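You operate a simulated robot arm through the tools that you are given. There is no shell and no other tool. Be economical: measure what you need, move in short steps, check, and stop when the job is done.

The job below is to be done with a simulated two-armed robot. You get a single attempt, and the scene is never put back.

Task
Take the orange hand roller and leave it on the long grey table top. Close the left blue drawer. Take the black cone labelled "D-62" from the middle board of the steel shelf and leave it on top of the blue sheets. Open the bottom blue drawer, take the small blue reel from the top of the sealer table and put it inside floor and shut the drawer again. Take the lid off the grease tub and lay it down on the top of the front belt. Count the job cards on the top of the front belt, then put as many of the white fuses from the top of the front belt on the shelf of the middle end table. Do these in any order. Set down upright: orange hand roller, black cone.

It is judged by the outcome, as a careful person would: the job done as asked, and still so three seconds after it is handed in. It fails if anything else is knocked over, pushed out of place, dropped, spilled or broken. A push-on lid holds only when it is set on centred and level and pressed home; a screw cap is set on level and turned clockwise until tight. Flat cloth is picked up by pressing the open fingertips on it (5 to 10 N) and closing them slowly along it; thin cloth reads only 2 to 8 mm in the jaws.

Robot
Two 7-joint arms with two-finger parallel grippers on one trunk, on a base that drives. Base frame: it is fixed to the floor where the robot stands at the start and does not move with it; the origin is under the middle of the robot, x ahead of it, y to its left, z up; the surface under the hand at the start is at about z = 80. Lengths are in cm, angles in degrees, forces in N, time in s.
The left shoulder is at the start at [9.1, 17.4, 113.3], the right one opposite. With the tool pointing down near the work surface each hand reaches from about 28 to 72 cm from the robot's upright axis, wherever it stands, measured 20 degrees to its own side. Places, roughly: black cone [1050, 350, 100]; blue sheets (27x21x6 cm) [1060, 350, 170]; bottom blue drawer [370, 310, 50]; bottom blue drawer floor [370, 320, 40]; grease tub [275, 25, 75]; job card [275, 0, 75]; left blue drawer [1110, 260, 70]; long grey table top [300, 340, 80]; orange hand roller (7x11x8 cm) [50, 10, 80]; shelf of the middle end table [500, 130, 30]; small blue reel [575, 375, 75]; white fuse [275, -50, 75]. Payload 3.6 kg a hand.
Tool frame (each hand has its own): the origin (TCP) lies between the finger pads and is the grasp point; the fingertips stand 3 cm ahead of it; z points along the fingers, y is the line along which they close. The gripper opens to 11 cm. The fingers are 2 cm wide and 1 cm thick; the gripper's body (4.8 by 11.2 cm) begins 5.5 cm behind the TCP.
Orientation is told as [roll, pitch, yaw] about the base's x, y, z axes, in that order, counted from this pose: with the fingers straight down and closing along the base's y, the tool's x points along the base's -x, its y along +y and its z along -z.

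Tools
- The arms move only by the tool arm_command. It takes "left_deltas", "right_deltas" or both (then of equal length, played together; a hand with none holds still); each is text: rows parted by semicolons, each of 7 numbers parted by spaces: the shift along the tool's x, y, z in cm, then the turn, a rotation vector about the tool's x, y, z in degrees, then the opening, from 0 (shut) to 1 (fully open). In form: dx dy dz wx wy wz grip; .... A call has 1 to 8 rows; each row is the pose to reach, as a shift and turn from the pose commanded when the call began, along the tool's axes at that moment. Each row takes 0.2 s and may step no farther than 5 cm and 8.6 degrees from the row before; otherwise, or with a gripper value out of range, the whole call is refused. Where a pose cannot be reached the arm comes as near as it can. A force on the tool above 40 N (or 10 N above the force at the start of the call, whichever is more), or a blocked arm, ends the call early, and 0.2 s more pass. The fingers move at their own pace (about 15.3 cm/s each) and stop on an object; they squeeze with about 26 N. The grip force told is the motor's: it shows also when the fingers shut on nothing. Time passes only in rows, and 0.2 s behind the last, so rows that repeat a pose let the fingers close. It gives the time, the measured TCP pose, the force on the tool (base axes), the opening and the grip force at its end, in the units of the frame above (readings bear some noise), with the torque about the TCP (base axes, N m) and any sound that the robot's microphone picked up.
- Cameras (640 x 400 px; columns grow to the right, rows downward): "scene" is now at [18.5, 2.39, 130.05]; the picture's right is [0.27, -0.96, -0.00], its down [-0.62, -0.17, -0.77] and it looks along [0.74, 0.21, -0.64] (base axes); focal length 281 px, centre (320, 200). "left" rides on the left gripper at [7.2, -1.7, -10.3] in its tool frame; the picture's right is [0.23, 0.97, 0.00], its down [-0.76, 0.18, -0.62] and it looks along [-0.61, 0.14, 0.78] (tool axes); focal length 222 px, centre (320, 200). "right" rides on the right gripper at [7.2, 1.7, -10.3] in its tool frame; the picture's right is [-0.23, 0.97, 0.00], its down [-0.76, -0.18, -0.62] and it looks along [-0.61, -0.14, 0.78] (tool axes); focal length 222 px, centre (320, 200). There is no depth. A picture from a camera that has moved, and an enlarged one, comes with that camera's place and axes in the base frame and with its lens.
- snapshot(camera): a new picture of that camera. It takes no simulated time.
- lift_body(by): slides the trunk up (or, below 0, down) by that many cm; the arms and the scene camera ride with it, the base frame stays. It gives what a move gives, with no picture.
- drive_base(legs): drives the robot by 1 to 6 legs, each [ahead, left, turn to the left] in cm, cm and degrees, along the robot's own axes; the way and the turn of a leg run together, so that a leg with both is an arc; at most 150 cm and 180 degrees a leg. The arms and the cameras ride along, it lands a little off, and it stops where it bumps. It gives what a move gives.
- head_to(pan, tilt): turns the head with the scene camera to pan (to the left, within 86 degrees either way) and tilt (down, from -29 to 69), counted from straight ahead of the robot. It gives what a move gives.
- enlarge(camera, box): a new picture of the part [left, top, right, bottom] of that camera's present view, enlarged. It takes no simulated time.
- hand_in(): hands the job in; it is judged then, once.

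Work in short steps. Places have to be worked out from the pictures, the camera data and where the tool is seen: move nearer, look again, correct. Check each grasp and each placing, and mend what went wrong. You have 207 turns and 202 pictures in all, those below and enlarged ones among them. Open the grippers and draw the arms clear of the work before you hand the job in, unless the task says otherwise; then end with one line.

The tools are called by a JSON object that holds its "api" and its "payload". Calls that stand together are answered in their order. arm_command: Moves the arms, as the interface text tells. Its arguments: {"type":"object","properties":{"left_deltas":{"type":"string"},"right_deltas":{"type":"string"}},"required":[]} The other tools are called the same way: lift_body (by) slides the trunk up or down; drive_base (legs) drives the base; head_to (pan, tilt) turns the head that bears the scene camera; snapshot (camera) takes a picture; enlarge (camera, box) takes an enlarged picture of a part of a camera's view; hand_in () hands the job in.

At the start:

```text
clock: 0.0
left_position: [36.86, 30.14, 108.71]
left_ee_rot: [0.0, -0.1, 0.1]
left_contact_force: [-0.1, -0.1, 0.0]
left_wrist_torque: [0.0, 0.02, 0.0]
left_grip_width: 10.97
left_grasp_force: 0.1
right_position: [48.41, -8.73, 98.23]
right_ee_rot: [-0.1, 0.2, -0.1]
right_contact_force: [0.3, 0.5, -0.4]
right_wrist_torque: [0.01, -0.01, 0.0]
right_grip_width: 11.02
right_grasp_force: 0.0
trunk travel left (down, up): [-25.0, 51.3]
robot x, y, heading: [0.04, 0.14, 0.0]
head pan, tilt: [15.8, 39.8]
```

scene: 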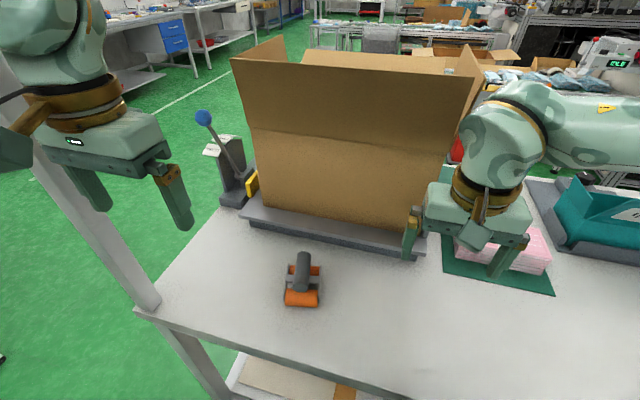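
right: 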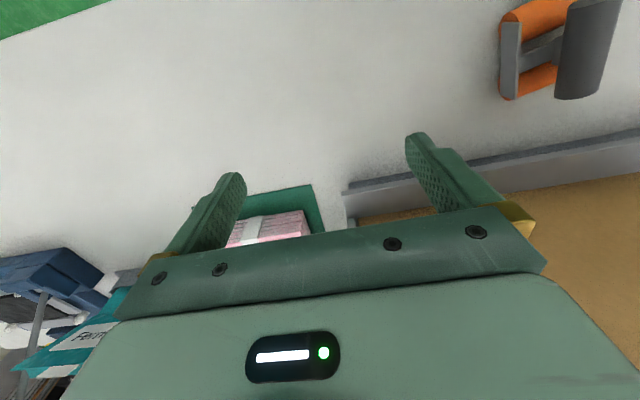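
left: 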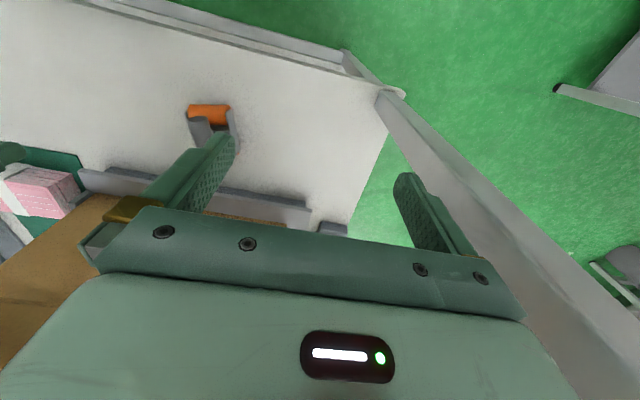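

The roller stands around (48, 14) on the table. I enlarge the view to see its shape.

{"api": "enlarge", "payload": {"camera": "scene", "box": [240, 230, 368, 310]}}

{"api": "enlarge", "payload": {"camera": "right", "box": [448, 0, 640, 120]}}

```text
5.00 times, centred on (304, 270) of scene
camera zoom: at [18.5, 2.39, 130.05], right [0.27, -0.96, 0.0], down [-0.62, -0.17, -0.77], along [0.74, 0.21, -0.64], focal length 1406 px, centre (400, -150)
```

zoom: 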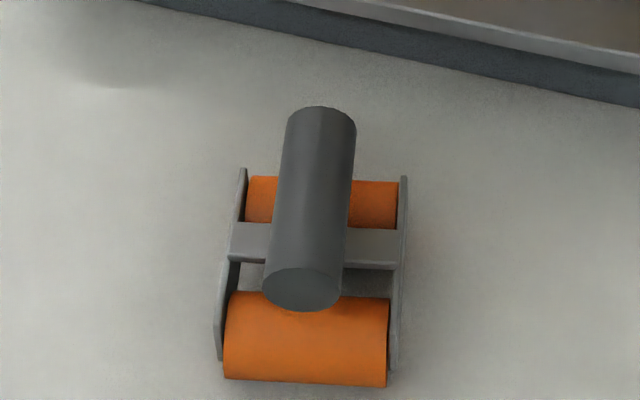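

```text
3.33 times, centred on (544, 60) of right
camera zoom: at [41.17, -7.11, 108.79], right [0.23, 0.97, 0.0], down [0.76, -0.18, 0.62], along [0.61, -0.14, -0.78], focal length 740 px, centre (-427, 667)
```

zoom: 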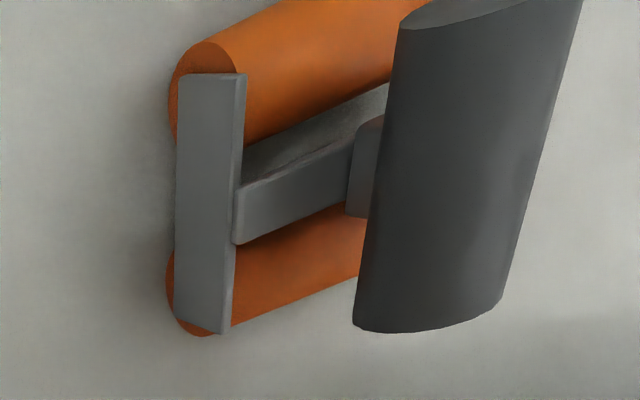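

The handle is a bar about 3 cm thick, centred near (48.1, 14.2) and yawed about 13°. I bring the left hand above it, turned to match.

{"api": "arm_command", "payload": {"left_deltas": "-2.3 -3.2 1.8 0 0 -3 1;-4.6 -6.4 3.6 0 0 -6 1;-6.9 -9.6 5.4 0 0 -9 1;-9.2 -12.8 8 0 0 -12 1;-11.3 -16 11 0 0 -13.5 1;-11.3 -16 12.5 0 0 -13.5 1"}}

{"api": "snapshot", "payload": {"camera": "left"}}

{"api": "snapshot", "payload": {"camera": "scene"}}

```text
clock: 1.6
left_position: [43.62, 17.28, 96.69]
left_ee_rot: [0.0, -0.9, 17.1]
left_contact_force: [-0.2, 0.2, 0.4]
left_wrist_torque: [0.03, -0.01, 0.03]
left_grip_width: 11.02
left_grasp_force: 0.1
right_position: [45.28, -5.86, 98.68]
right_ee_rot: [0.3, -0.6, 3.3]
right_contact_force: [0.6, 0.9, -1.1]
right_wrist_torque: [-0.05, 0.06, 0.02]
right_grip_width: 10.99
right_grasp_force: 0.1
trunk travel left (down, up): [-25.0, 51.3]
robot x, y, heading: [-2.65, 0.69, 3.0]
head pan, tilt: [15.8, 39.8]
stopped in row 6 (left hand): the arm was blocked; the commanded pose is now the measured one
```

```text
196 pictures are left
camera left: at [37.29, 13.35, 106.9], right [-0.5, 0.86, 0.0], down [0.67, 0.39, 0.63], along [0.55, 0.32, -0.77], focal length 222 px, centre (320, 200)
```

left: 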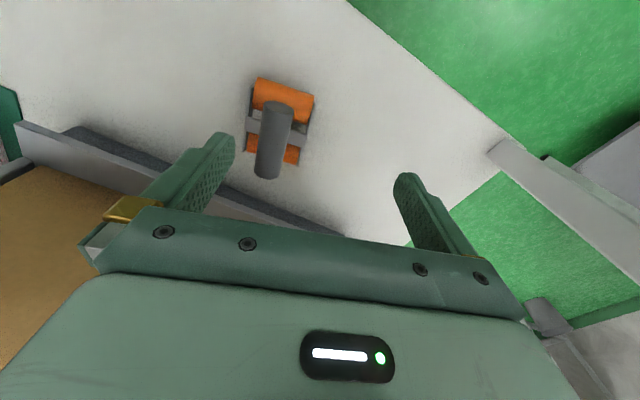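

```text
195 pictures are left
camera scene: at [14.35, 3.33, 130.26], right [0.33, -0.94, 0.0], down [-0.6, -0.2, -0.78], along [0.73, 0.26, -0.63], focal length 281 px, centre (320, 200)
```

scene: 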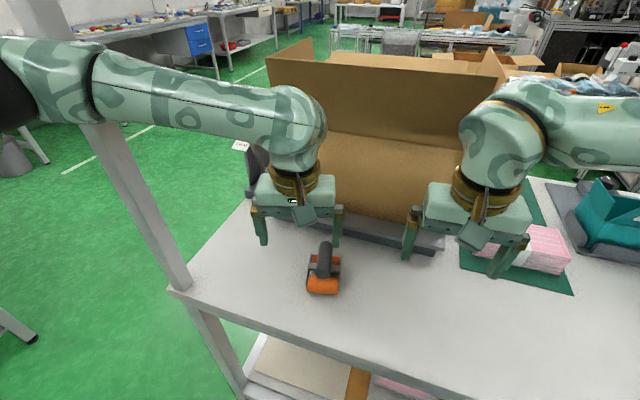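

The left forearm met the table's corner post and pushed the base back a little. I draw the left arm back the way it came and will use the right hand.

{"api": "arm_command", "payload": {"left_deltas": "2 2 -3 0 0 0 1;4 4 -6 0 0 3 1;6 6.5 -9 0 0 6 1;8 9 -11 0 0 9 1;9 11 -12 0 0 13 1"}}

{"api": "snapshot", "payload": {"camera": "scene"}}

```text
clock: 2.8
left_position: [33.34, 25.38, 108.14]
left_ee_rot: [-0.1, 0.1, 3.7]
left_contact_force: [-0.3, 0.0, 0.2]
left_wrist_torque: [-0.02, 0.01, 0.01]
left_grip_width: 11.0
left_grasp_force: 0.0
right_position: [46.52, -5.71, 98.39]
right_ee_rot: [0.0, 0.0, 2.7]
right_contact_force: [0.2, 0.1, -0.4]
right_wrist_torque: [0.0, -0.01, 0.01]
right_grip_width: 11.0
right_grasp_force: 0.2
trunk travel left (down, up): [-25.0, 51.3]
robot x, y, heading: [-2.48, 1.04, 2.6]
head pan, tilt: [15.8, 39.8]
```

```text
194 pictures are left
camera scene: at [16.06, 3.99, 130.05], right [0.32, -0.95, 0.0], down [-0.61, -0.2, -0.77], along [0.73, 0.24, -0.64], focal length 281 px, centre (320, 200)
```

scene: 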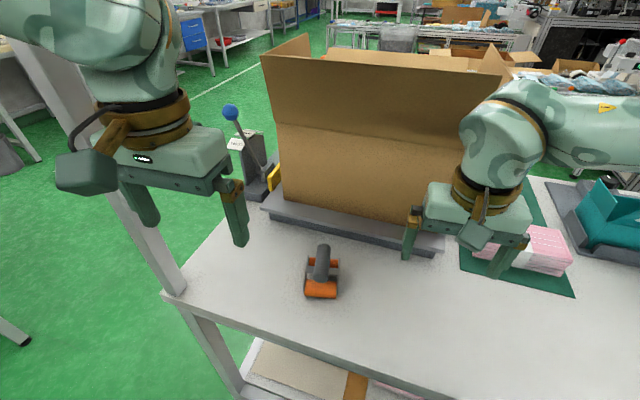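

Both pictures put the roller's handle at about (47.8, 14.1, 86.5). I bring the right hand over it.

{"api": "arm_command", "payload": {"right_deltas": "-0.5 4.9 0.5 0 0 -3 1;-1 9.8 1 0 0 -6 1;-1.5 14.7 2 0 0 -9 1;-2.2 19.4 3 0 0 -10.8 1;-2.2 19.7 4.4 0 0 -10.8 1;-2.2 19.7 4.4 0 0 -10.8 1"}}

{"api": "snapshot", "payload": {"camera": "right"}}

```text
refused: row 3 steps farther than a row can; nothing moved
```

```text
193 pictures are left
camera right: at [39.14, -4.46, 108.83], right [0.18, 0.98, 0.0], down [0.77, -0.14, 0.62], along [0.61, -0.11, -0.78], focal length 222 px, centre (320, 200)
```

right: 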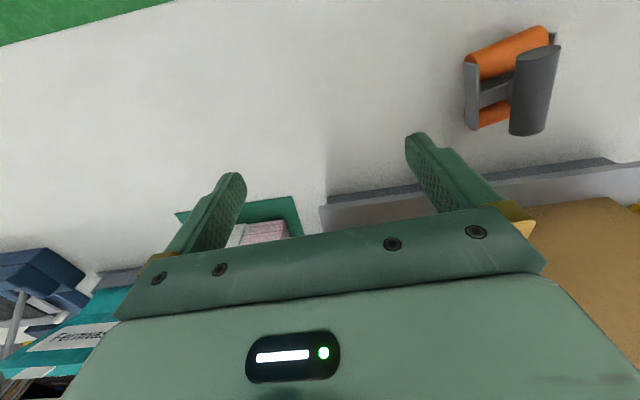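

The step was slightly too long; I repeat it with shorter rows.

{"api": "arm_command", "payload": {"right_deltas": "-0.5 4 0.5 0 0 -3 1;-1 8 1 0 0 -6 1;-1.5 12 1.5 0 0 -9 1;-2 16 2 0 0 -10.8 1;-2.2 19.7 3 0 0 -10.8 1;-2.2 19.7 4.4 0 0 -10.8 1;-2.2 19.7 4.4 0 0 -10.8 1"}}

{"api": "snapshot", "payload": {"camera": "right"}}

{"api": "snapshot", "payload": {"camera": "scene"}}

```text
clock: 4.4
left_position: [33.4, 25.27, 108.03]
left_ee_rot: [-0.2, 0.2, 3.7]
left_contact_force: [-0.1, 0.8, -1.0]
left_wrist_torque: [-0.01, 0.0, 0.0]
left_grip_width: 10.99
left_grasp_force: 0.1
right_position: [47.79, 13.91, 93.79]
right_ee_rot: [0.0, 0.1, 13.4]
right_contact_force: [-0.3, 0.6, 0.6]
right_wrist_torque: [-0.02, -0.02, 0.01]
right_grip_width: 11.0
right_grasp_force: 0.0
trunk travel left (down, up): [-25.0, 51.3]
robot x, y, heading: [-2.19, 0.1, 2.7]
head pan, tilt: [15.8, 39.8]
```

```text
192 pictures are left
camera right: at [40.32, 13.85, 104.27], right [-0.01, 1.0, 0.0], down [0.78, 0.0, 0.62], along [0.62, 0.0, -0.78], focal length 222 px, centre (320, 200)
```

right: 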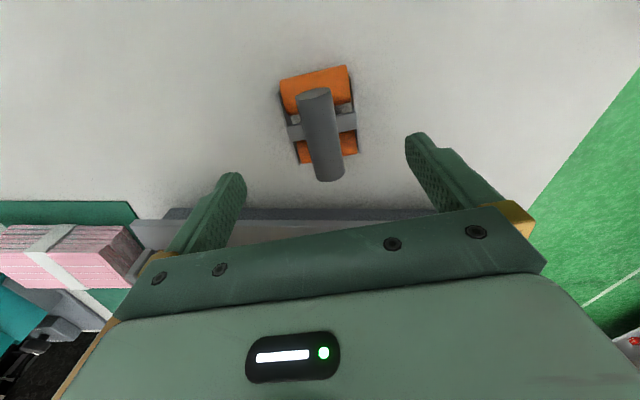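

```text
191 pictures are left
camera scene: at [16.05, 4.0, 130.05], right [0.32, -0.95, 0.0], down [-0.61, -0.2, -0.77], along [0.73, 0.24, -0.64], focal length 281 px, centre (320, 200)
```

scene: 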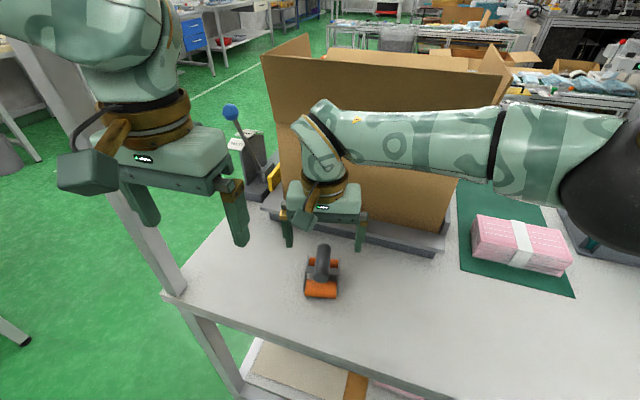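

The handle lies at (47.6, 14.1) between the fingers, with a yaw near 9–13°. I descend and close.

{"api": "arm_command", "payload": {"right_deltas": "0 0.2 3 0 0 2 1;0 0.2 6.5 0 0 2 1;0 0.2 6.5 0 0 2 1;0 0.2 6.5 0 0 2 0.2;0 0.2 6.5 0 0 2 0.1;0 0.2 6.5 0 0 2 0;0 0.2 6.5 0 0 2 0"}}

{"api": "snapshot", "payload": {"camera": "right"}}

```text
clock: 6.0
left_position: [33.41, 25.24, 108.22]
left_ee_rot: [0.0, 0.1, 3.7]
left_contact_force: [-0.4, 0.6, -0.3]
left_wrist_torque: [-0.02, -0.01, -0.04]
left_grip_width: 10.99
left_grasp_force: 0.0
right_position: [47.87, 14.31, 87.36]
right_ee_rot: [-0.1, 0.0, 11.5]
right_contact_force: [1.0, 0.2, -0.9]
right_wrist_torque: [-0.07, -0.06, 0.02]
right_grip_width: 2.73
right_grasp_force: 25.9
trunk travel left (down, up): [-25.0, 51.3]
robot x, y, heading: [-2.11, 0.65, 2.9]
head pan, tilt: [15.8, 39.8]
```

```text
190 pictures are left
camera right: at [40.43, 14.41, 97.79], right [0.03, 1.0, 0.0], down [0.78, -0.02, 0.62], along [0.62, -0.02, -0.78], focal length 222 px, centre (320, 200)
```

right: 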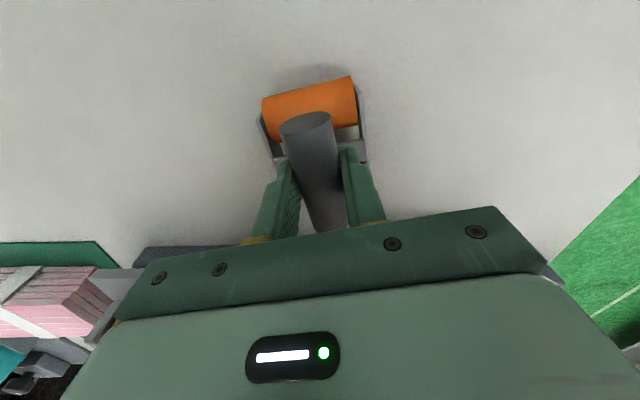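

The grip is firm (2.73 cm). I lift the roller and draw it back toward the body, then look around with the head to plan the drive.

{"api": "arm_command", "payload": {"right_deltas": "0 0 -4 0 0 0 0;0 0 -8 0 0 0 0;0 -0 -12 0 0 0 0;2 -4 -14 0 0 0 0;4 -8 -16 0 0 0 0;6 -12 -17 0 0 0 0;8 -16 -18 0 0 0 0;9 -19 -18 0 0 0 0"}}

{"api": "head_to", "payload": {"pan": 0, "tilt": 15}}

{"api": "snapshot", "payload": {"camera": "scene"}}

{"api": "head_to", "payload": {"pan": 75, "tilt": 20}}

{"api": "snapshot", "payload": {"camera": "scene"}}

{"api": "head_to", "payload": {"pan": -75, "tilt": 20}}

{"api": "snapshot", "payload": {"camera": "scene"}}

```text
clock: 7.8
left_position: [33.5, 25.15, 108.18]
left_ee_rot: [0.1, 0.1, 3.6]
left_contact_force: [0.6, 0.5, -0.3]
left_wrist_torque: [0.03, 0.0, -0.03]
left_grip_width: 11.01
left_grasp_force: 0.1
right_position: [42.77, -6.19, 105.29]
right_ee_rot: [-0.1, 0.0, 11.5]
right_contact_force: [0.0, -0.5, -2.2]
right_wrist_torque: [0.02, -0.02, -0.02]
right_grip_width: 2.75
right_grasp_force: 25.9
trunk travel left (down, up): [-25.0, 51.3]
robot x, y, heading: [-2.12, 0.97, 2.5]
head pan, tilt: [15.8, 39.8]
```

```text
clock: 8.7
left_position: [33.56, 25.29, 108.17]
left_ee_rot: [0.1, 0.1, 3.7]
left_contact_force: [-0.6, 1.1, -0.1]
left_wrist_torque: [-0.02, -0.02, 0.01]
left_grip_width: 11.0
left_grasp_force: 0.1
right_position: [42.88, -6.07, 105.42]
right_ee_rot: [0.0, 0.0, 11.3]
right_contact_force: [0.9, 0.1, -2.1]
right_wrist_torque: [-0.01, -0.02, 0.0]
right_grip_width: 2.72
right_grasp_force: 26.3
trunk travel left (down, up): [-25.0, 51.3]
robot x, y, heading: [-2.05, 0.95, 2.8]
head pan, tilt: [0.0, 15.0]
```

```text
189 pictures are left
camera scene: at [17.35, 1.67, 133.96], right [0.05, -1.0, 0.0], down [-0.26, -0.01, -0.97], along [0.96, 0.05, -0.26], focal length 281 px, centre (320, 200)
```

scene: 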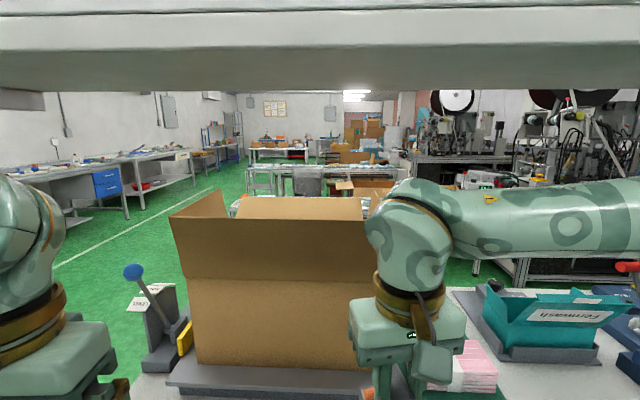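

```text
clock: 10.2
left_position: [33.45, 25.28, 108.15]
left_ee_rot: [0.0, 0.0, 3.6]
left_contact_force: [0.3, 0.1, 0.4]
left_wrist_torque: [-0.03, -0.04, -0.01]
left_grip_width: 10.98
left_grasp_force: 0.2
right_position: [42.81, -6.1, 105.42]
right_ee_rot: [0.0, -0.1, 11.5]
right_contact_force: [0.0, 0.5, -2.1]
right_wrist_torque: [0.01, -0.03, 0.0]
right_grip_width: 2.74
right_grasp_force: 26.4
trunk travel left (down, up): [-25.0, 51.3]
robot x, y, heading: [-2.3, 0.92, 2.7]
head pan, tilt: [75.0, 20.0]
```

```text
188 pictures are left
camera scene: at [10.02, 10.34, 133.16], right [0.98, -0.21, 0.0], down [-0.07, -0.33, -0.94], along [0.2, 0.92, -0.34], focal length 281 px, centre (320, 200)
```

scene: 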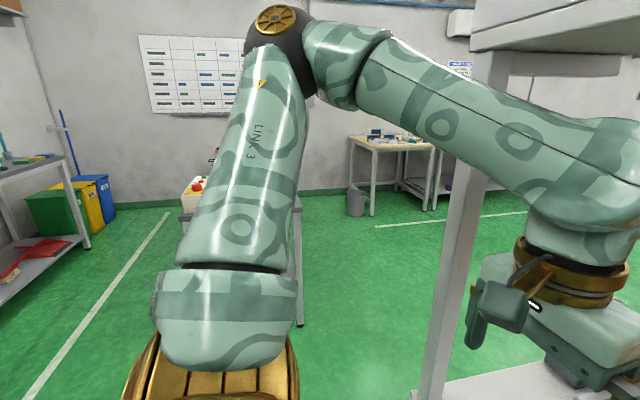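

```text
clock: 12.5
left_position: [33.3, 25.29, 108.21]
left_ee_rot: [0.0, 0.1, 3.8]
left_contact_force: [-0.2, -0.2, 0.7]
left_wrist_torque: [0.01, 0.01, 0.01]
left_grip_width: 11.0
left_grasp_force: 0.0
right_position: [42.74, -6.12, 105.39]
right_ee_rot: [0.0, 0.0, 11.5]
right_contact_force: [-0.1, 0.6, -1.8]
right_wrist_torque: [0.0, 0.01, 0.0]
right_grip_width: 2.73
right_grasp_force: 26.2
trunk travel left (down, up): [-25.0, 51.3]
robot x, y, heading: [-2.48, 0.54, 2.7]
head pan, tilt: [-75.0, 20.0]
```

```text
187 pictures are left
camera scene: at [10.85, -7.63, 133.16], right [-0.95, -0.3, 0.0], down [-0.1, 0.33, -0.94], along [0.29, -0.9, -0.34], focal length 281 px, centre (320, 200)
```

scene: 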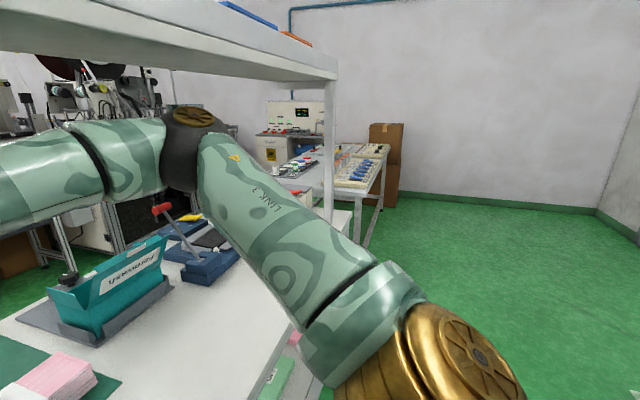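

The room: packing table ahead, the grey tables run along the left wall, and there's a small table to the left around (28, 145). I back out of the packing table and look left again.

{"api": "drive_base", "payload": {"legs": [[-45, 0, 0]]}}

{"api": "head_to", "payload": {"pan": 50, "tilt": 25}}

{"api": "snapshot", "payload": {"camera": "scene"}}

{"api": "head_to", "payload": {"pan": 86, "tilt": 35}}

{"api": "snapshot", "payload": {"camera": "scene"}}

```text
clock: 15.2
left_position: [-11.59, 23.09, 108.12]
left_ee_rot: [0.0, 0.1, 3.2]
left_contact_force: [-1.0, -0.7, -0.1]
left_wrist_torque: [-0.02, 0.0, 0.02]
left_grip_width: 11.01
left_grasp_force: 0.1
right_position: [-2.43, -8.41, 105.4]
right_ee_rot: [0.0, 0.0, 11.0]
right_contact_force: [-0.3, 1.0, -2.2]
right_wrist_torque: [0.0, -0.01, 0.0]
right_grip_width: 2.74
right_grasp_force: 25.9
trunk travel left (down, up): [-25.0, 51.3]
robot x, y, heading: [-47.68, -1.02, 2.2]
head pan, tilt: [-75.0, 20.0]
```

```text
clock: 17.3
left_position: [-11.44, 23.04, 108.19]
left_ee_rot: [-0.1, 0.1, 3.2]
left_contact_force: [-0.8, 0.3, 0.8]
left_wrist_torque: [-0.02, -0.01, -0.02]
left_grip_width: 11.01
left_grasp_force: 0.0
right_position: [-2.29, -8.41, 105.43]
right_ee_rot: [0.0, 0.0, 10.8]
right_contact_force: [-0.2, 0.1, -3.0]
right_wrist_torque: [0.02, -0.01, 0.0]
right_grip_width: 2.75
right_grasp_force: 25.9
trunk travel left (down, up): [-25.0, 51.3]
robot x, y, heading: [-47.21, -1.53, 2.2]
head pan, tilt: [50.0, 25.0]
```

```text
186 pictures are left
camera scene: at [-31.46, 6.51, 132.35], right [0.79, -0.61, 0.0], down [-0.26, -0.33, -0.91], along [0.56, 0.72, -0.42], focal length 281 px, centre (320, 200)
```

scene: 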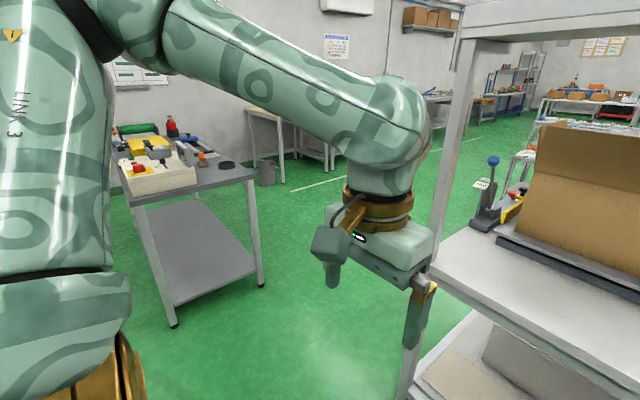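

```text
clock: 18.3
left_position: [-11.49, 23.12, 108.09]
left_ee_rot: [-0.1, 0.1, 3.2]
left_contact_force: [-0.1, 0.2, -0.3]
left_wrist_torque: [0.01, 0.0, 0.02]
left_grip_width: 11.0
left_grasp_force: 0.0
right_position: [-2.29, -8.38, 105.4]
right_ee_rot: [-0.1, 0.0, 11.0]
right_contact_force: [0.4, 0.2, -3.2]
right_wrist_torque: [0.0, 0.02, -0.01]
right_grip_width: 2.74
right_grasp_force: 26.0
trunk travel left (down, up): [-25.0, 51.3]
robot x, y, heading: [-47.42, -0.99, 2.1]
head pan, tilt: [85.9, 35.0]
```

```text
185 pictures are left
camera scene: at [-36.81, 8.04, 130.78], right [1.0, -0.03, 0.0], down [-0.02, -0.57, -0.82], along [0.03, 0.82, -0.57], focal length 281 px, centre (320, 200)
```

scene: 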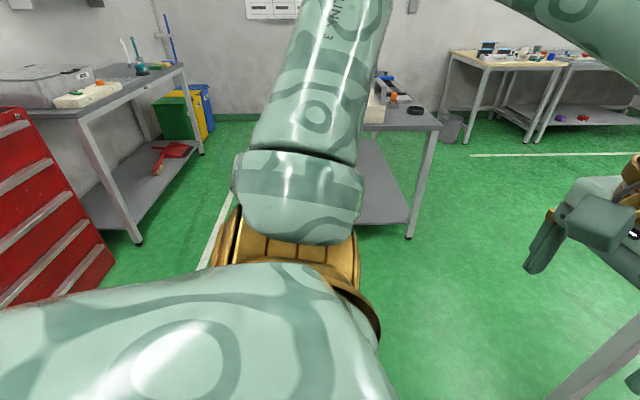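

The small table's front edge is at y≈148 (x −27…29) and the packing-table post at y≈42. I pass between them at y≈95.

{"api": "drive_base", "payload": {"legs": [[0, 95, -2.2], [95, 1, 0]]}}

{"api": "head_to", "payload": {"pan": 35, "tilt": 20}}

{"api": "snapshot", "payload": {"camera": "scene"}}

```text
clock: 27.9
left_position: [83.66, 118.27, 108.11]
left_ee_rot: [0.0, 0.1, 1.7]
left_contact_force: [-0.6, 0.4, 0.3]
left_wrist_torque: [0.02, 0.02, 0.0]
left_grip_width: 10.98
left_grasp_force: 0.0
right_position: [92.02, 86.48, 105.35]
right_ee_rot: [0.0, 0.0, 9.3]
right_contact_force: [-0.5, 0.2, -3.5]
right_wrist_torque: [0.02, 0.03, 0.0]
right_grip_width: 2.72
right_grasp_force: 25.9
trunk travel left (down, up): [-25.0, 51.3]
robot x, y, heading: [47.32, 95.26, 0.5]
head pan, tilt: [85.9, 35.0]
```

```text
clock: 29.1
left_position: [83.79, 118.23, 108.12]
left_ee_rot: [0.0, 0.2, 1.5]
left_contact_force: [0.4, 0.4, -1.1]
left_wrist_torque: [0.02, 0.0, 0.02]
left_grip_width: 10.98
left_grasp_force: 0.1
right_position: [91.97, 86.51, 105.5]
right_ee_rot: [0.0, 0.0, 9.4]
right_contact_force: [-0.2, 0.1, -2.2]
right_wrist_torque: [0.01, 0.03, 0.0]
right_grip_width: 2.75
right_grasp_force: 26.2
trunk travel left (down, up): [-25.0, 51.3]
robot x, y, heading: [47.02, 95.32, 0.5]
head pan, tilt: [35.0, 20.0]
```

```text
184 pictures are left
camera scene: at [65.0, 100.59, 133.16], right [0.58, -0.81, 0.0], down [-0.28, -0.2, -0.94], along [0.76, 0.55, -0.34], focal length 281 px, centre (320, 200)
```

scene: 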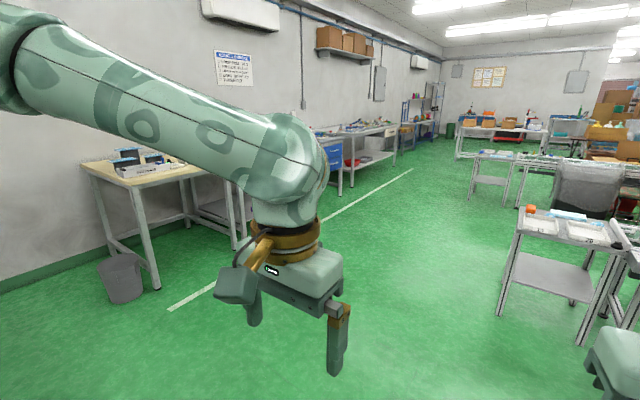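

The floor between me and the grey wall tables is clear; the white line runs at y≈272. I drive across to about (280, 225) and turn to face the wall.

{"api": "drive_base", "payload": {"legs": [[100, 100, 0], [130, 28, 0], [0, 0, 89]]}}

{"api": "head_to", "payload": {"pan": 0, "tilt": 25}}

{"api": "snapshot", "payload": {"camera": "scene"}}

```text
clock: 46.3
left_position: [256.15, 262.65, 108.2]
left_ee_rot: [0.0, 0.0, 89.9]
left_contact_force: [0.6, 0.1, -0.6]
left_wrist_torque: [0.02, -0.03, 0.0]
left_grip_width: 10.98
left_grasp_force: 0.1
right_position: [288.24, 269.9, 105.35]
right_ee_rot: [0.0, 0.0, 97.7]
right_contact_force: [0.3, 0.0, -2.1]
right_wrist_torque: [-0.01, 0.01, 0.0]
right_grip_width: 2.74
right_grasp_force: 25.8
trunk travel left (down, up): [-25.0, 51.3]
robot x, y, heading: [278.69, 225.54, 89.0]
head pan, tilt: [35.0, 20.0]
```

```text
clock: 47.3
left_position: [256.28, 262.57, 108.11]
left_ee_rot: [0.0, 0.1, 89.9]
left_contact_force: [0.1, -0.5, -0.5]
left_wrist_torque: [0.03, 0.0, -0.01]
left_grip_width: 11.01
left_grasp_force: 0.1
right_position: [288.17, 269.93, 105.39]
right_ee_rot: [0.0, 0.0, 97.7]
right_contact_force: [1.1, -0.4, -1.8]
right_wrist_torque: [-0.01, -0.02, -0.04]
right_grip_width: 2.74
right_grasp_force: 25.8
trunk travel left (down, up): [-25.0, 51.3]
robot x, y, heading: [278.46, 225.33, 88.8]
head pan, tilt: [0.0, 25.0]
```

```text
183 pictures are left
camera scene: at [278.96, 244.79, 132.35], right [1.0, -0.02, 0.0], down [-0.01, -0.42, -0.91], along [0.02, 0.91, -0.42], focal length 281 px, centre (320, 200)
```

scene: 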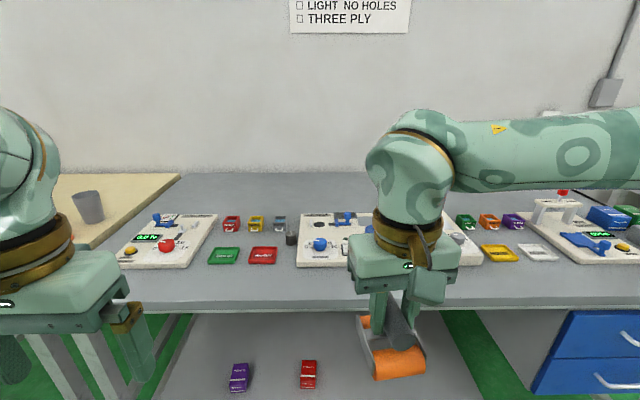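

The table top carries test boards and trays; free space is mainly the front strip. I look further right and at the strip more closely.

{"api": "head_to", "payload": {"pan": -40, "tilt": 30}}

{"api": "snapshot", "payload": {"camera": "scene"}}

{"api": "head_to", "payload": {"pan": 15, "tilt": 35}}

{"api": "snapshot", "payload": {"camera": "scene"}}

```text
clock: 48.4
left_position: [256.23, 262.65, 108.2]
left_ee_rot: [0.0, 0.1, 90.0]
left_contact_force: [1.0, -0.4, -0.2]
left_wrist_torque: [-0.01, 0.03, -0.02]
left_grip_width: 11.03
left_grasp_force: 0.1
right_position: [288.26, 269.75, 105.42]
right_ee_rot: [0.0, 0.1, 97.7]
right_contact_force: [0.3, 0.1, -2.2]
right_wrist_torque: [0.0, -0.02, 0.01]
right_grip_width: 2.73
right_grasp_force: 26.3
trunk travel left (down, up): [-25.0, 51.3]
robot x, y, heading: [278.64, 225.1, 88.9]
head pan, tilt: [-40.0, 30.0]
```

```text
182 pictures are left
camera scene: at [284.73, 242.4, 131.56], right [0.75, -0.66, 0.0], down [-0.33, -0.38, -0.87], along [0.57, 0.65, -0.5], focal length 281 px, centre (320, 200)
```

scene: 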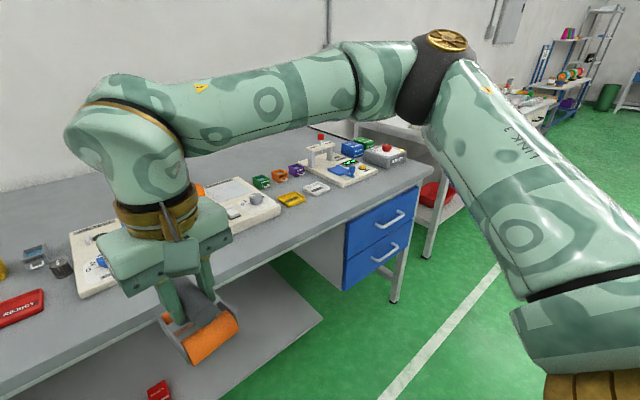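

```text
clock: 49.6
left_position: [256.21, 262.56, 108.17]
left_ee_rot: [0.0, 0.0, 89.9]
left_contact_force: [0.0, 0.7, 0.3]
left_wrist_torque: [-0.01, 0.03, -0.02]
left_grip_width: 11.0
left_grasp_force: 0.1
right_position: [288.23, 269.96, 105.4]
right_ee_rot: [0.1, 0.1, 97.7]
right_contact_force: [-0.1, -1.1, -1.6]
right_wrist_torque: [-0.03, 0.0, -0.01]
right_grip_width: 2.71
right_grasp_force: 25.5
trunk travel left (down, up): [-25.0, 51.3]
robot x, y, heading: [278.46, 225.41, 88.9]
head pan, tilt: [15.0, 35.0]
```

```text
181 pictures are left
camera scene: at [276.68, 244.12, 130.77], right [0.97, 0.24, 0.0], down [0.14, -0.56, -0.82], along [-0.2, 0.79, -0.57], focal length 281 px, centre (320, 200)
```

scene: 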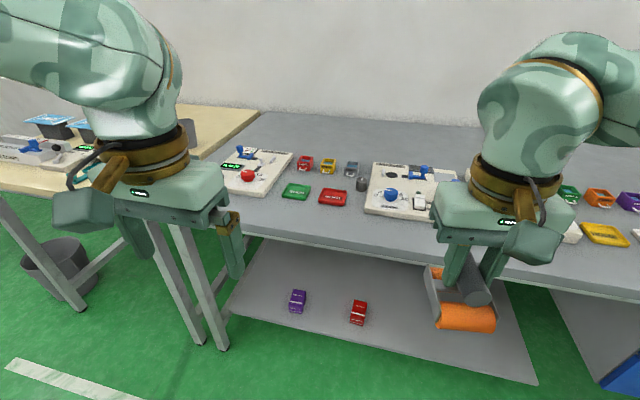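

The table's front edge is at y≈296 and trays/boards start at y≈311, so a ~15 cm free strip. I drive ahead so the right hand comes over it.

{"api": "drive_base", "payload": {"legs": [[28, 0, 0]]}}

{"api": "head_to", "payload": {"pan": -10, "tilt": 48}}

{"api": "snapshot", "payload": {"camera": "scene"}}

{"api": "snapshot", "payload": {"camera": "right"}}

```text
clock: 51.5
left_position: [256.88, 290.68, 108.08]
left_ee_rot: [0.1, 0.0, 89.9]
left_contact_force: [-0.3, 0.7, -0.5]
left_wrist_torque: [-0.01, 0.01, 0.01]
left_grip_width: 11.01
left_grasp_force: 0.1
right_position: [288.71, 297.94, 105.35]
right_ee_rot: [0.0, 0.1, 97.7]
right_contact_force: [0.4, -0.3, -2.3]
right_wrist_torque: [-0.03, 0.01, 0.02]
right_grip_width: 2.71
right_grasp_force: 25.8
trunk travel left (down, up): [-25.0, 51.3]
robot x, y, heading: [279.03, 253.76, 88.9]
head pan, tilt: [15.0, 35.0]
```

```text
clock: 52.4
left_position: [256.71, 290.65, 108.08]
left_ee_rot: [0.0, 0.1, 89.9]
left_contact_force: [-1.0, -0.9, -0.9]
left_wrist_torque: [-0.01, -0.01, -0.01]
left_grip_width: 11.0
left_grasp_force: 0.1
right_position: [288.74, 297.93, 105.44]
right_ee_rot: [0.0, 0.0, 97.6]
right_contact_force: [-0.7, 0.2, -2.5]
right_wrist_torque: [0.01, -0.02, 0.0]
right_grip_width: 2.73
right_grasp_force: 25.9
trunk travel left (down, up): [-25.0, 51.3]
robot x, y, heading: [278.66, 253.54, 88.7]
head pan, tilt: [-10.0, 48.0]
```

```text
180 pictures are left
camera scene: at [280.82, 271.29, 128.87], right [0.98, -0.19, 0.0], down [-0.14, -0.73, -0.67], along [0.13, 0.66, -0.74], focal length 281 px, centre (320, 200)
```

scene: 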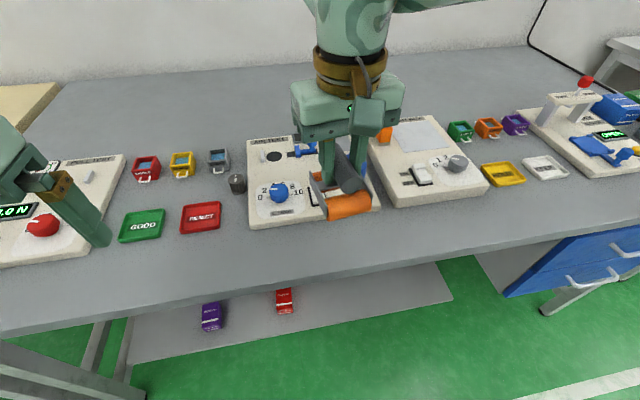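

```text
179 pictures are left
camera right: at [287.98, 290.43, 115.85], right [-1.0, 0.09, 0.0], down [0.07, 0.78, 0.62], along [0.06, 0.62, -0.78], focal length 222 px, centre (320, 200)
```

right: 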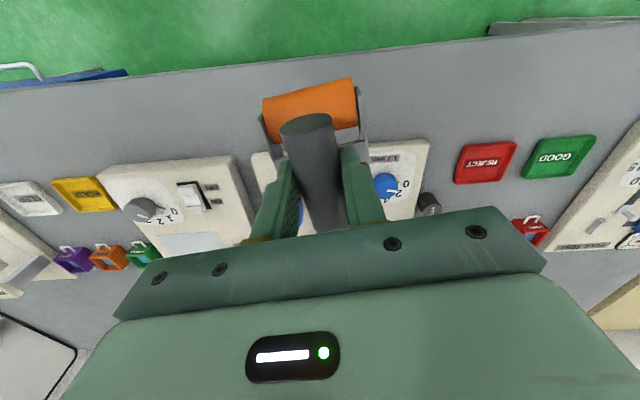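

The strip is about 13 cm deep (y 295.6–308.7), and the roller is 11 cm along its handle, so I turn the hand toward laying the roller along the edge.

{"api": "arm_command", "payload": {"right_deltas": "0 0 0 0 0 8.5 0;0 0 0 0 0 17 0;0 0 0 0 0 25.5 0;0 0 0 0 0 34 0;0 0 0 0 0 42.5 0;0 0 0 0 0 51 0;0 0 0 0 0 59.5 0;0 0 0 0 0 68 0"}}

```text
clock: 54.2
left_position: [256.7, 290.66, 108.16]
left_ee_rot: [-0.1, 0.1, 90.0]
left_contact_force: [0.4, 0.3, 0.2]
left_wrist_torque: [0.03, 0.02, 0.0]
left_grip_width: 10.99
left_grasp_force: 0.0
right_position: [288.71, 297.78, 105.45]
right_ee_rot: [0.0, 0.1, 29.6]
right_contact_force: [-0.2, -0.1, -3.6]
right_wrist_torque: [-0.01, 0.0, -0.03]
right_grip_width: 2.74
right_grasp_force: 26.1
trunk travel left (down, up): [-25.0, 51.3]
robot x, y, heading: [278.9, 253.18, 88.9]
head pan, tilt: [-10.0, 48.0]
```

The wrist turns easily. I finish turning to 0°, shift to y≈302 and lower to z≈90.

{"api": "arm_command", "payload": {"right_deltas": "-1 1.8 0 0 0 8 0;-2.07 3.65 0 0 0 16 0;-2.07 3.65 2 0 0 24 0;-2.07 3.65 5 0 0 29.6 0;-2.07 3.65 9 0 0 29.6 0;-2.07 3.65 13 0 0 29.6 0;-2.07 3.65 15 0 0 29.6 0;-2.07 3.65 15 0 0 29.6 0"}}

{"api": "snapshot", "payload": {"camera": "scene"}}

{"api": "snapshot", "payload": {"camera": "right"}}

```text
clock: 55.8
left_position: [256.87, 290.35, 108.28]
left_ee_rot: [0.0, 0.0, 89.8]
left_contact_force: [0.0, 0.3, 0.6]
left_wrist_torque: [-0.08, -0.01, -0.01]
left_grip_width: 10.99
left_grasp_force: 0.1
right_position: [288.63, 301.79, 91.68]
right_ee_rot: [0.1, 0.3, 0.0]
right_contact_force: [4.2, -15.5, 23.7]
right_wrist_torque: [-0.14, -0.53, -0.06]
right_grip_width: 2.76
right_grasp_force: 25.9
trunk travel left (down, up): [-25.0, 51.3]
robot x, y, heading: [279.18, 253.59, 88.8]
head pan, tilt: [-10.0, 48.0]
stopped in row 7 (right hand): the force on the tool passed its limit at 51 N (the readings are from after the stop); the commanded pose is now the measured one
```

```text
178 pictures are left
camera scene: at [280.86, 271.09, 128.94], right [0.98, -0.19, 0.0], down [-0.14, -0.73, -0.67], along [0.13, 0.66, -0.74], focal length 281 px, centre (320, 200)
```

scene: 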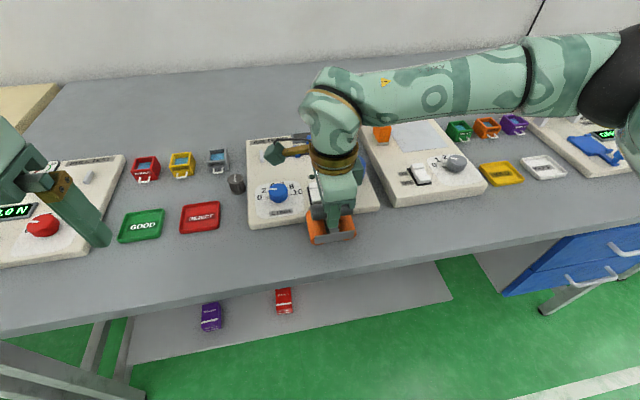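

```text
177 pictures are left
camera right: at [281.43, 303.5, 102.21], right [0.23, 0.97, 0.0], down [0.76, -0.18, 0.62], along [0.6, -0.14, -0.78], focal length 222 px, centre (320, 200)
```

right: 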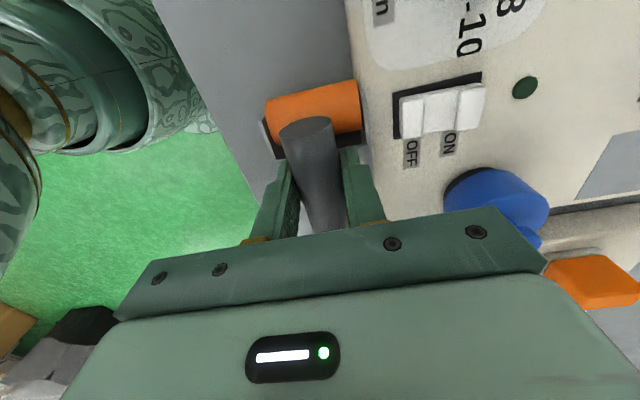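

The roller's edge touched a 4 cm thick board's front edge (hand camera puts the board at y≈305, table edge at y≈292). I raise, shift to y≈298.4, then lower.

{"api": "arm_command", "payload": {"right_deltas": "0 0 -3 0 0 0 0;0 -3.4 -3 0 0 0 0;0 -3.4 -2 0 0 0 0;0 -3.4 -2 0 0 0 0"}}

{"api": "enlarge", "payload": {"camera": "scene", "box": [200, 140, 424, 280]}}

{"api": "snapshot", "payload": {"camera": "right"}}

```text
clock: 56.8
left_position: [256.82, 290.61, 108.17]
left_ee_rot: [-0.1, 0.1, 89.9]
left_contact_force: [0.2, 0.2, 0.1]
left_wrist_torque: [-0.02, -0.01, 0.02]
left_grip_width: 11.01
left_grasp_force: 0.1
right_position: [288.58, 298.57, 93.48]
right_ee_rot: [0.1, 0.3, 0.0]
right_contact_force: [0.2, -1.0, -2.4]
right_wrist_torque: [0.04, 0.02, 0.0]
right_grip_width: 2.71
right_grasp_force: 25.7
trunk travel left (down, up): [-25.0, 51.3]
robot x, y, heading: [279.39, 253.7, 88.9]
head pan, tilt: [-10.0, 48.0]
```

```text
2.86 times, centred on (312, 210) of scene
camera zoom: at [280.85, 271.24, 128.88], right [0.98, -0.19, 0.0], down [-0.14, -0.73, -0.67], along [0.13, 0.66, -0.74], focal length 803 px, centre (343, 171)
```

zoom: 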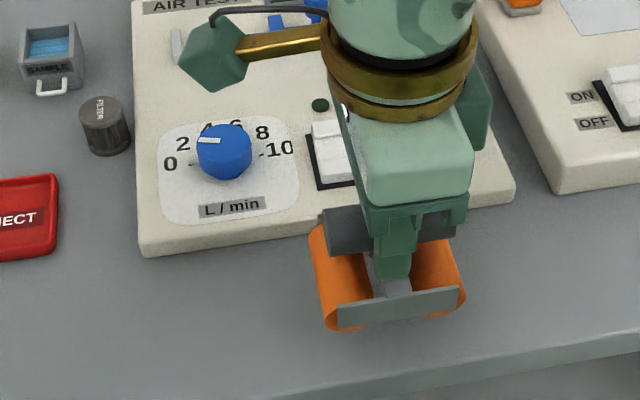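

```text
175 pictures are left
camera right: at [281.32, 300.23, 103.97], right [0.23, 0.97, 0.0], down [0.76, -0.18, 0.62], along [0.6, -0.14, -0.78], focal length 222 px, centre (320, 200)
```

right: 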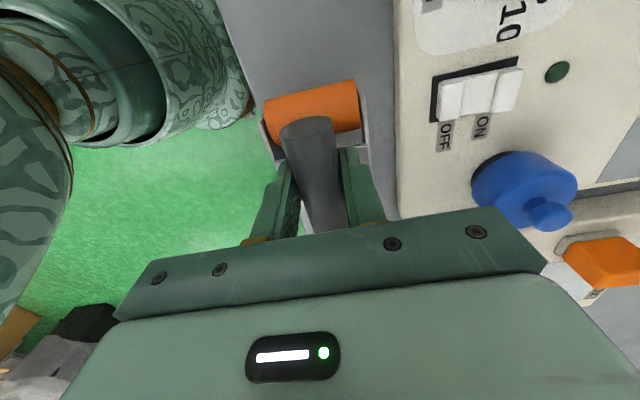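

The roller is now between the table edge (y≈292) and the board (y≈305). I lower it till it touches.

{"api": "arm_command", "payload": {"right_deltas": "0 0.3 3 0 0 0 0;0 0.3 5 0 0 0 0;0 0.3 5.6 0 0 0 0;0 0.3 6.1 0 0 0 0;0 0.3 6.3 0 0 0 0;0 0.3 6.3 0 0 0 0"}}

```text
clock: 57.3
left_position: [256.87, 290.5, 108.26]
left_ee_rot: [0.1, 0.1, 89.8]
left_contact_force: [-0.7, 0.1, -0.2]
left_wrist_torque: [-0.02, -0.02, 0.0]
left_grip_width: 10.98
left_grasp_force: 0.1
right_position: [288.53, 299.1, 90.95]
right_ee_rot: [0.3, 0.5, -0.3]
right_contact_force: [1.0, -5.8, 17.2]
right_wrist_torque: [-0.71, -0.37, -0.04]
right_grip_width: 2.75
right_grasp_force: 26.0
trunk travel left (down, up): [-25.0, 51.3]
robot x, y, heading: [278.44, 253.61, 88.6]
head pan, tilt: [-10.0, 48.0]
stopped in row 2 (right hand): the force on the tool passed its limit at 68 N (the readings are from after the stop); the commanded pose is now the measured one
```

{"api": "snapshot", "payload": {"camera": "right"}}

{"api": "enlarge", "payload": {"camera": "scene", "box": [240, 160, 400, 260]}}

```text
174 pictures are left
camera right: at [281.36, 300.65, 101.43], right [0.23, 0.97, 0.0], down [0.77, -0.19, 0.62], along [0.6, -0.14, -0.79], focal length 222 px, centre (320, 200)
```

right: 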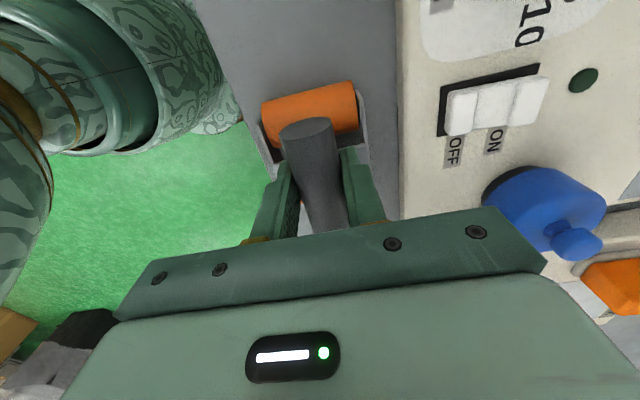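

```text
4.00 times, centred on (320, 210) of scene
camera zoom: at [280.88, 271.16, 128.91], right [0.98, -0.19, 0.0], down [-0.14, -0.73, -0.67], along [0.13, 0.66, -0.74], focal length 1125 px, centre (320, 160)
```

zoom: 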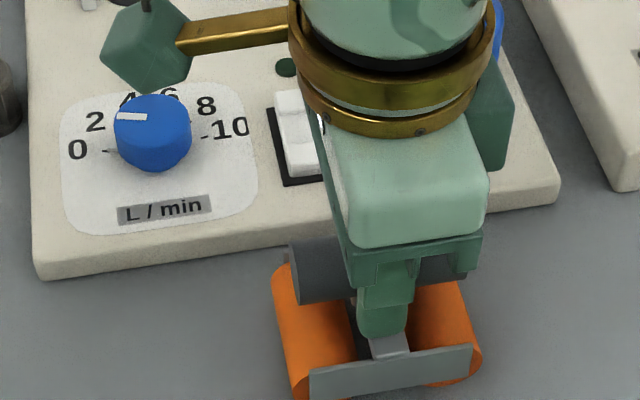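

Contact is at the same height as before, so the table top itself is at z≈83.5: the roller stands on it. I ease up slightly and open the fingers partway, then rise.

{"api": "arm_command", "payload": {"right_deltas": "0 0 -0.2 0 0 0 0;0 0 -0.2 0 0 0 0.28;0 0 -0.2 0 0 0 0.45;0 0 -0.2 0 0 0 0.45;0 0 -4 0 0 0 0.45;0 0 -8 0 0 0 0.45;0 0 -12 0 0 0 0.45;4 0 -15 0 0 0 0.45"}}

{"api": "snapshot", "payload": {"camera": "right"}}

{"api": "enlarge", "payload": {"camera": "scene", "box": [200, 140, 424, 280]}}

```text
clock: 59.1
left_position: [256.7, 290.63, 108.1]
left_ee_rot: [-0.1, 0.1, 89.9]
left_contact_force: [0.0, 0.0, -0.4]
left_wrist_torque: [0.0, -0.01, 0.01]
left_grip_width: 10.96
left_grasp_force: 0.1
right_position: [284.28, 299.12, 105.89]
right_ee_rot: [0.5, 0.4, -0.3]
right_contact_force: [0.4, -0.5, -0.2]
right_wrist_torque: [0.01, -0.01, 0.04]
right_grip_width: 4.97
right_grasp_force: 0.1
trunk travel left (down, up): [-25.0, 51.3]
robot x, y, heading: [279.13, 253.33, 88.7]
head pan, tilt: [-10.0, 48.0]
```

```text
172 pictures are left
camera right: at [277.08, 300.69, 116.49], right [0.23, 0.97, 0.01], down [0.76, -0.18, 0.62], along [0.6, -0.14, -0.79], focal length 222 px, centre (320, 200)
```

right: 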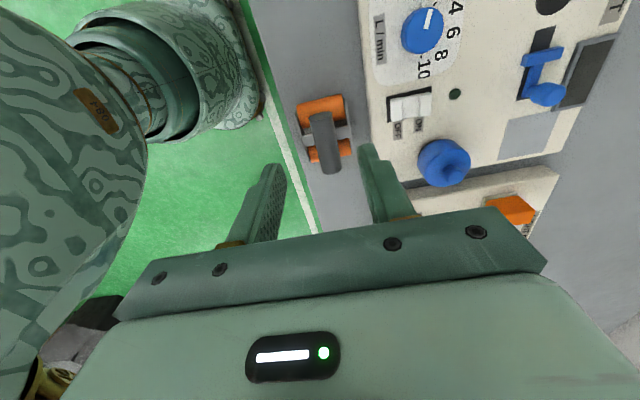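

```text
2.86 times, centred on (312, 210) of scene
camera zoom: at [280.64, 271.28, 128.88], right [0.98, -0.19, 0.0], down [-0.14, -0.73, -0.67], along [0.13, 0.66, -0.74], focal length 803 px, centre (343, 171)
```

zoom: 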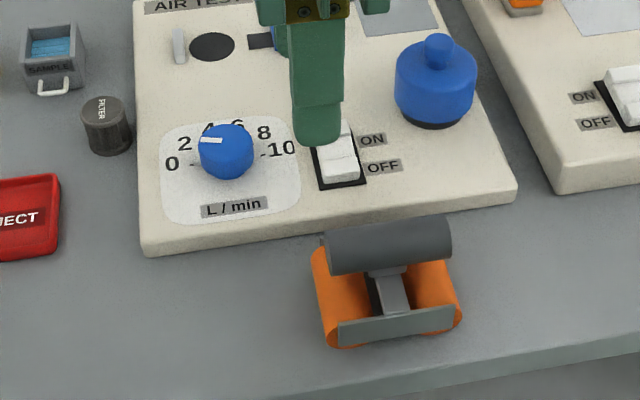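

The roller stands upright. I turn the right hand back and open it, then back away toward the sealer table at x≈575.

{"api": "arm_command", "payload": {"right_deltas": "0 0 0 0 0 -8.5 1;0 0 0 0 0 -17 1;0 0 0 0 0 -25.5 1;0 0 0 0 0 -34 1;0 0 0 0 0 -42.5 1;0 0 0 0 0 -51 1;0 0 0 0 0 -59.5 1;0 0 0 0 0 -68 1"}}

{"api": "arm_command", "payload": {"right_deltas": "0 0 0 0 0 -8.5 1;0 0 0 0 0 -17 1;0 0 0 0 0 -22 1"}}

{"api": "drive_base", "payload": {"legs": [[-38, 0, 0], [0, -145, 0], [0, -95, 1]]}}

{"api": "head_to", "payload": {"pan": -20, "tilt": 25}}

{"api": "snapshot", "payload": {"camera": "scene"}}

```text
clock: 60.9
left_position: [256.82, 290.65, 108.06]
left_ee_rot: [0.0, 0.1, 89.9]
left_contact_force: [0.7, 0.5, -0.1]
left_wrist_torque: [0.02, 0.01, 0.04]
left_grip_width: 11.0
left_grasp_force: 0.1
right_position: [284.64, 299.06, 105.71]
right_ee_rot: [0.7, -0.3, 68.0]
right_contact_force: [-0.4, -0.6, 0.3]
right_wrist_torque: [0.02, 0.01, -0.03]
right_grip_width: 10.96
right_grasp_force: 0.1
trunk travel left (down, up): [-25.0, 51.3]
robot x, y, heading: [278.99, 253.17, 89.1]
head pan, tilt: [-10.0, 48.0]
```

```text
clock: 61.7
left_position: [256.8, 290.67, 108.13]
left_ee_rot: [0.0, 0.1, 89.9]
left_contact_force: [0.5, 0.2, -0.8]
left_wrist_torque: [0.0, -0.01, -0.02]
left_grip_width: 11.01
left_grasp_force: 0.1
right_position: [284.78, 299.06, 105.82]
right_ee_rot: [0.5, -0.4, 89.8]
right_contact_force: [0.0, -0.4, 0.3]
right_wrist_torque: [-0.02, 0.02, 0.01]
right_grip_width: 10.97
right_grasp_force: 0.0
trunk travel left (down, up): [-25.0, 51.3]
robot x, y, heading: [279.13, 253.27, 88.7]
head pan, tilt: [-10.0, 48.0]
```

```text
clock: 75.6
left_position: [498.74, 245.43, 108.13]
left_ee_rot: [0.1, 0.1, 89.4]
left_contact_force: [0.4, 0.7, 0.1]
left_wrist_torque: [0.0, 0.01, 0.01]
left_grip_width: 11.0
left_grasp_force: 0.0
right_position: [526.5, 253.63, 105.85]
right_ee_rot: [0.6, -0.4, 89.2]
right_contact_force: [0.3, 0.2, 0.5]
right_wrist_torque: [0.03, 0.01, -0.03]
right_grip_width: 11.0
right_grasp_force: 0.0
trunk travel left (down, up): [-25.0, 51.3]
robot x, y, heading: [520.47, 207.73, 88.4]
head pan, tilt: [-10.0, 48.0]
```

```text
clock: 76.4
left_position: [498.59, 245.38, 108.13]
left_ee_rot: [0.0, 0.1, 89.3]
left_contact_force: [-0.1, -0.2, 0.0]
left_wrist_torque: [-0.01, 0.02, 0.01]
left_grip_width: 11.01
left_grasp_force: 0.2
right_position: [526.37, 253.46, 105.76]
right_ee_rot: [0.5, -0.4, 89.1]
right_contact_force: [1.1, 0.3, 0.2]
right_wrist_torque: [-0.02, 0.0, 0.0]
right_grip_width: 11.01
right_grasp_force: 0.1
trunk travel left (down, up): [-25.0, 51.3]
robot x, y, heading: [520.36, 208.07, 88.4]
head pan, tilt: [-20.0, 25.0]
```

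```text
170 pictures are left
camera scene: at [524.16, 226.66, 132.35], right [0.93, -0.37, 0.0], down [-0.16, -0.39, -0.91], along [0.33, 0.84, -0.42], focal length 281 px, centre (320, 200)
```

scene: 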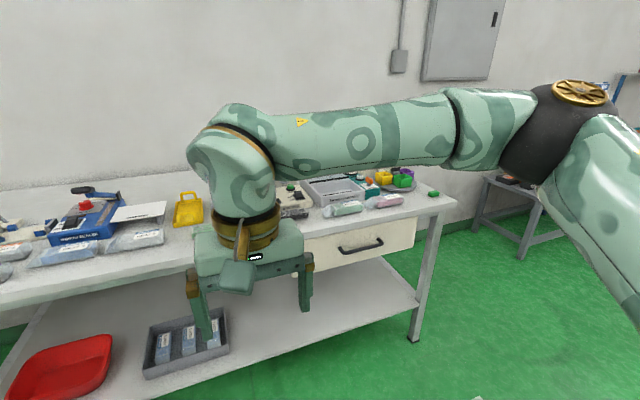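

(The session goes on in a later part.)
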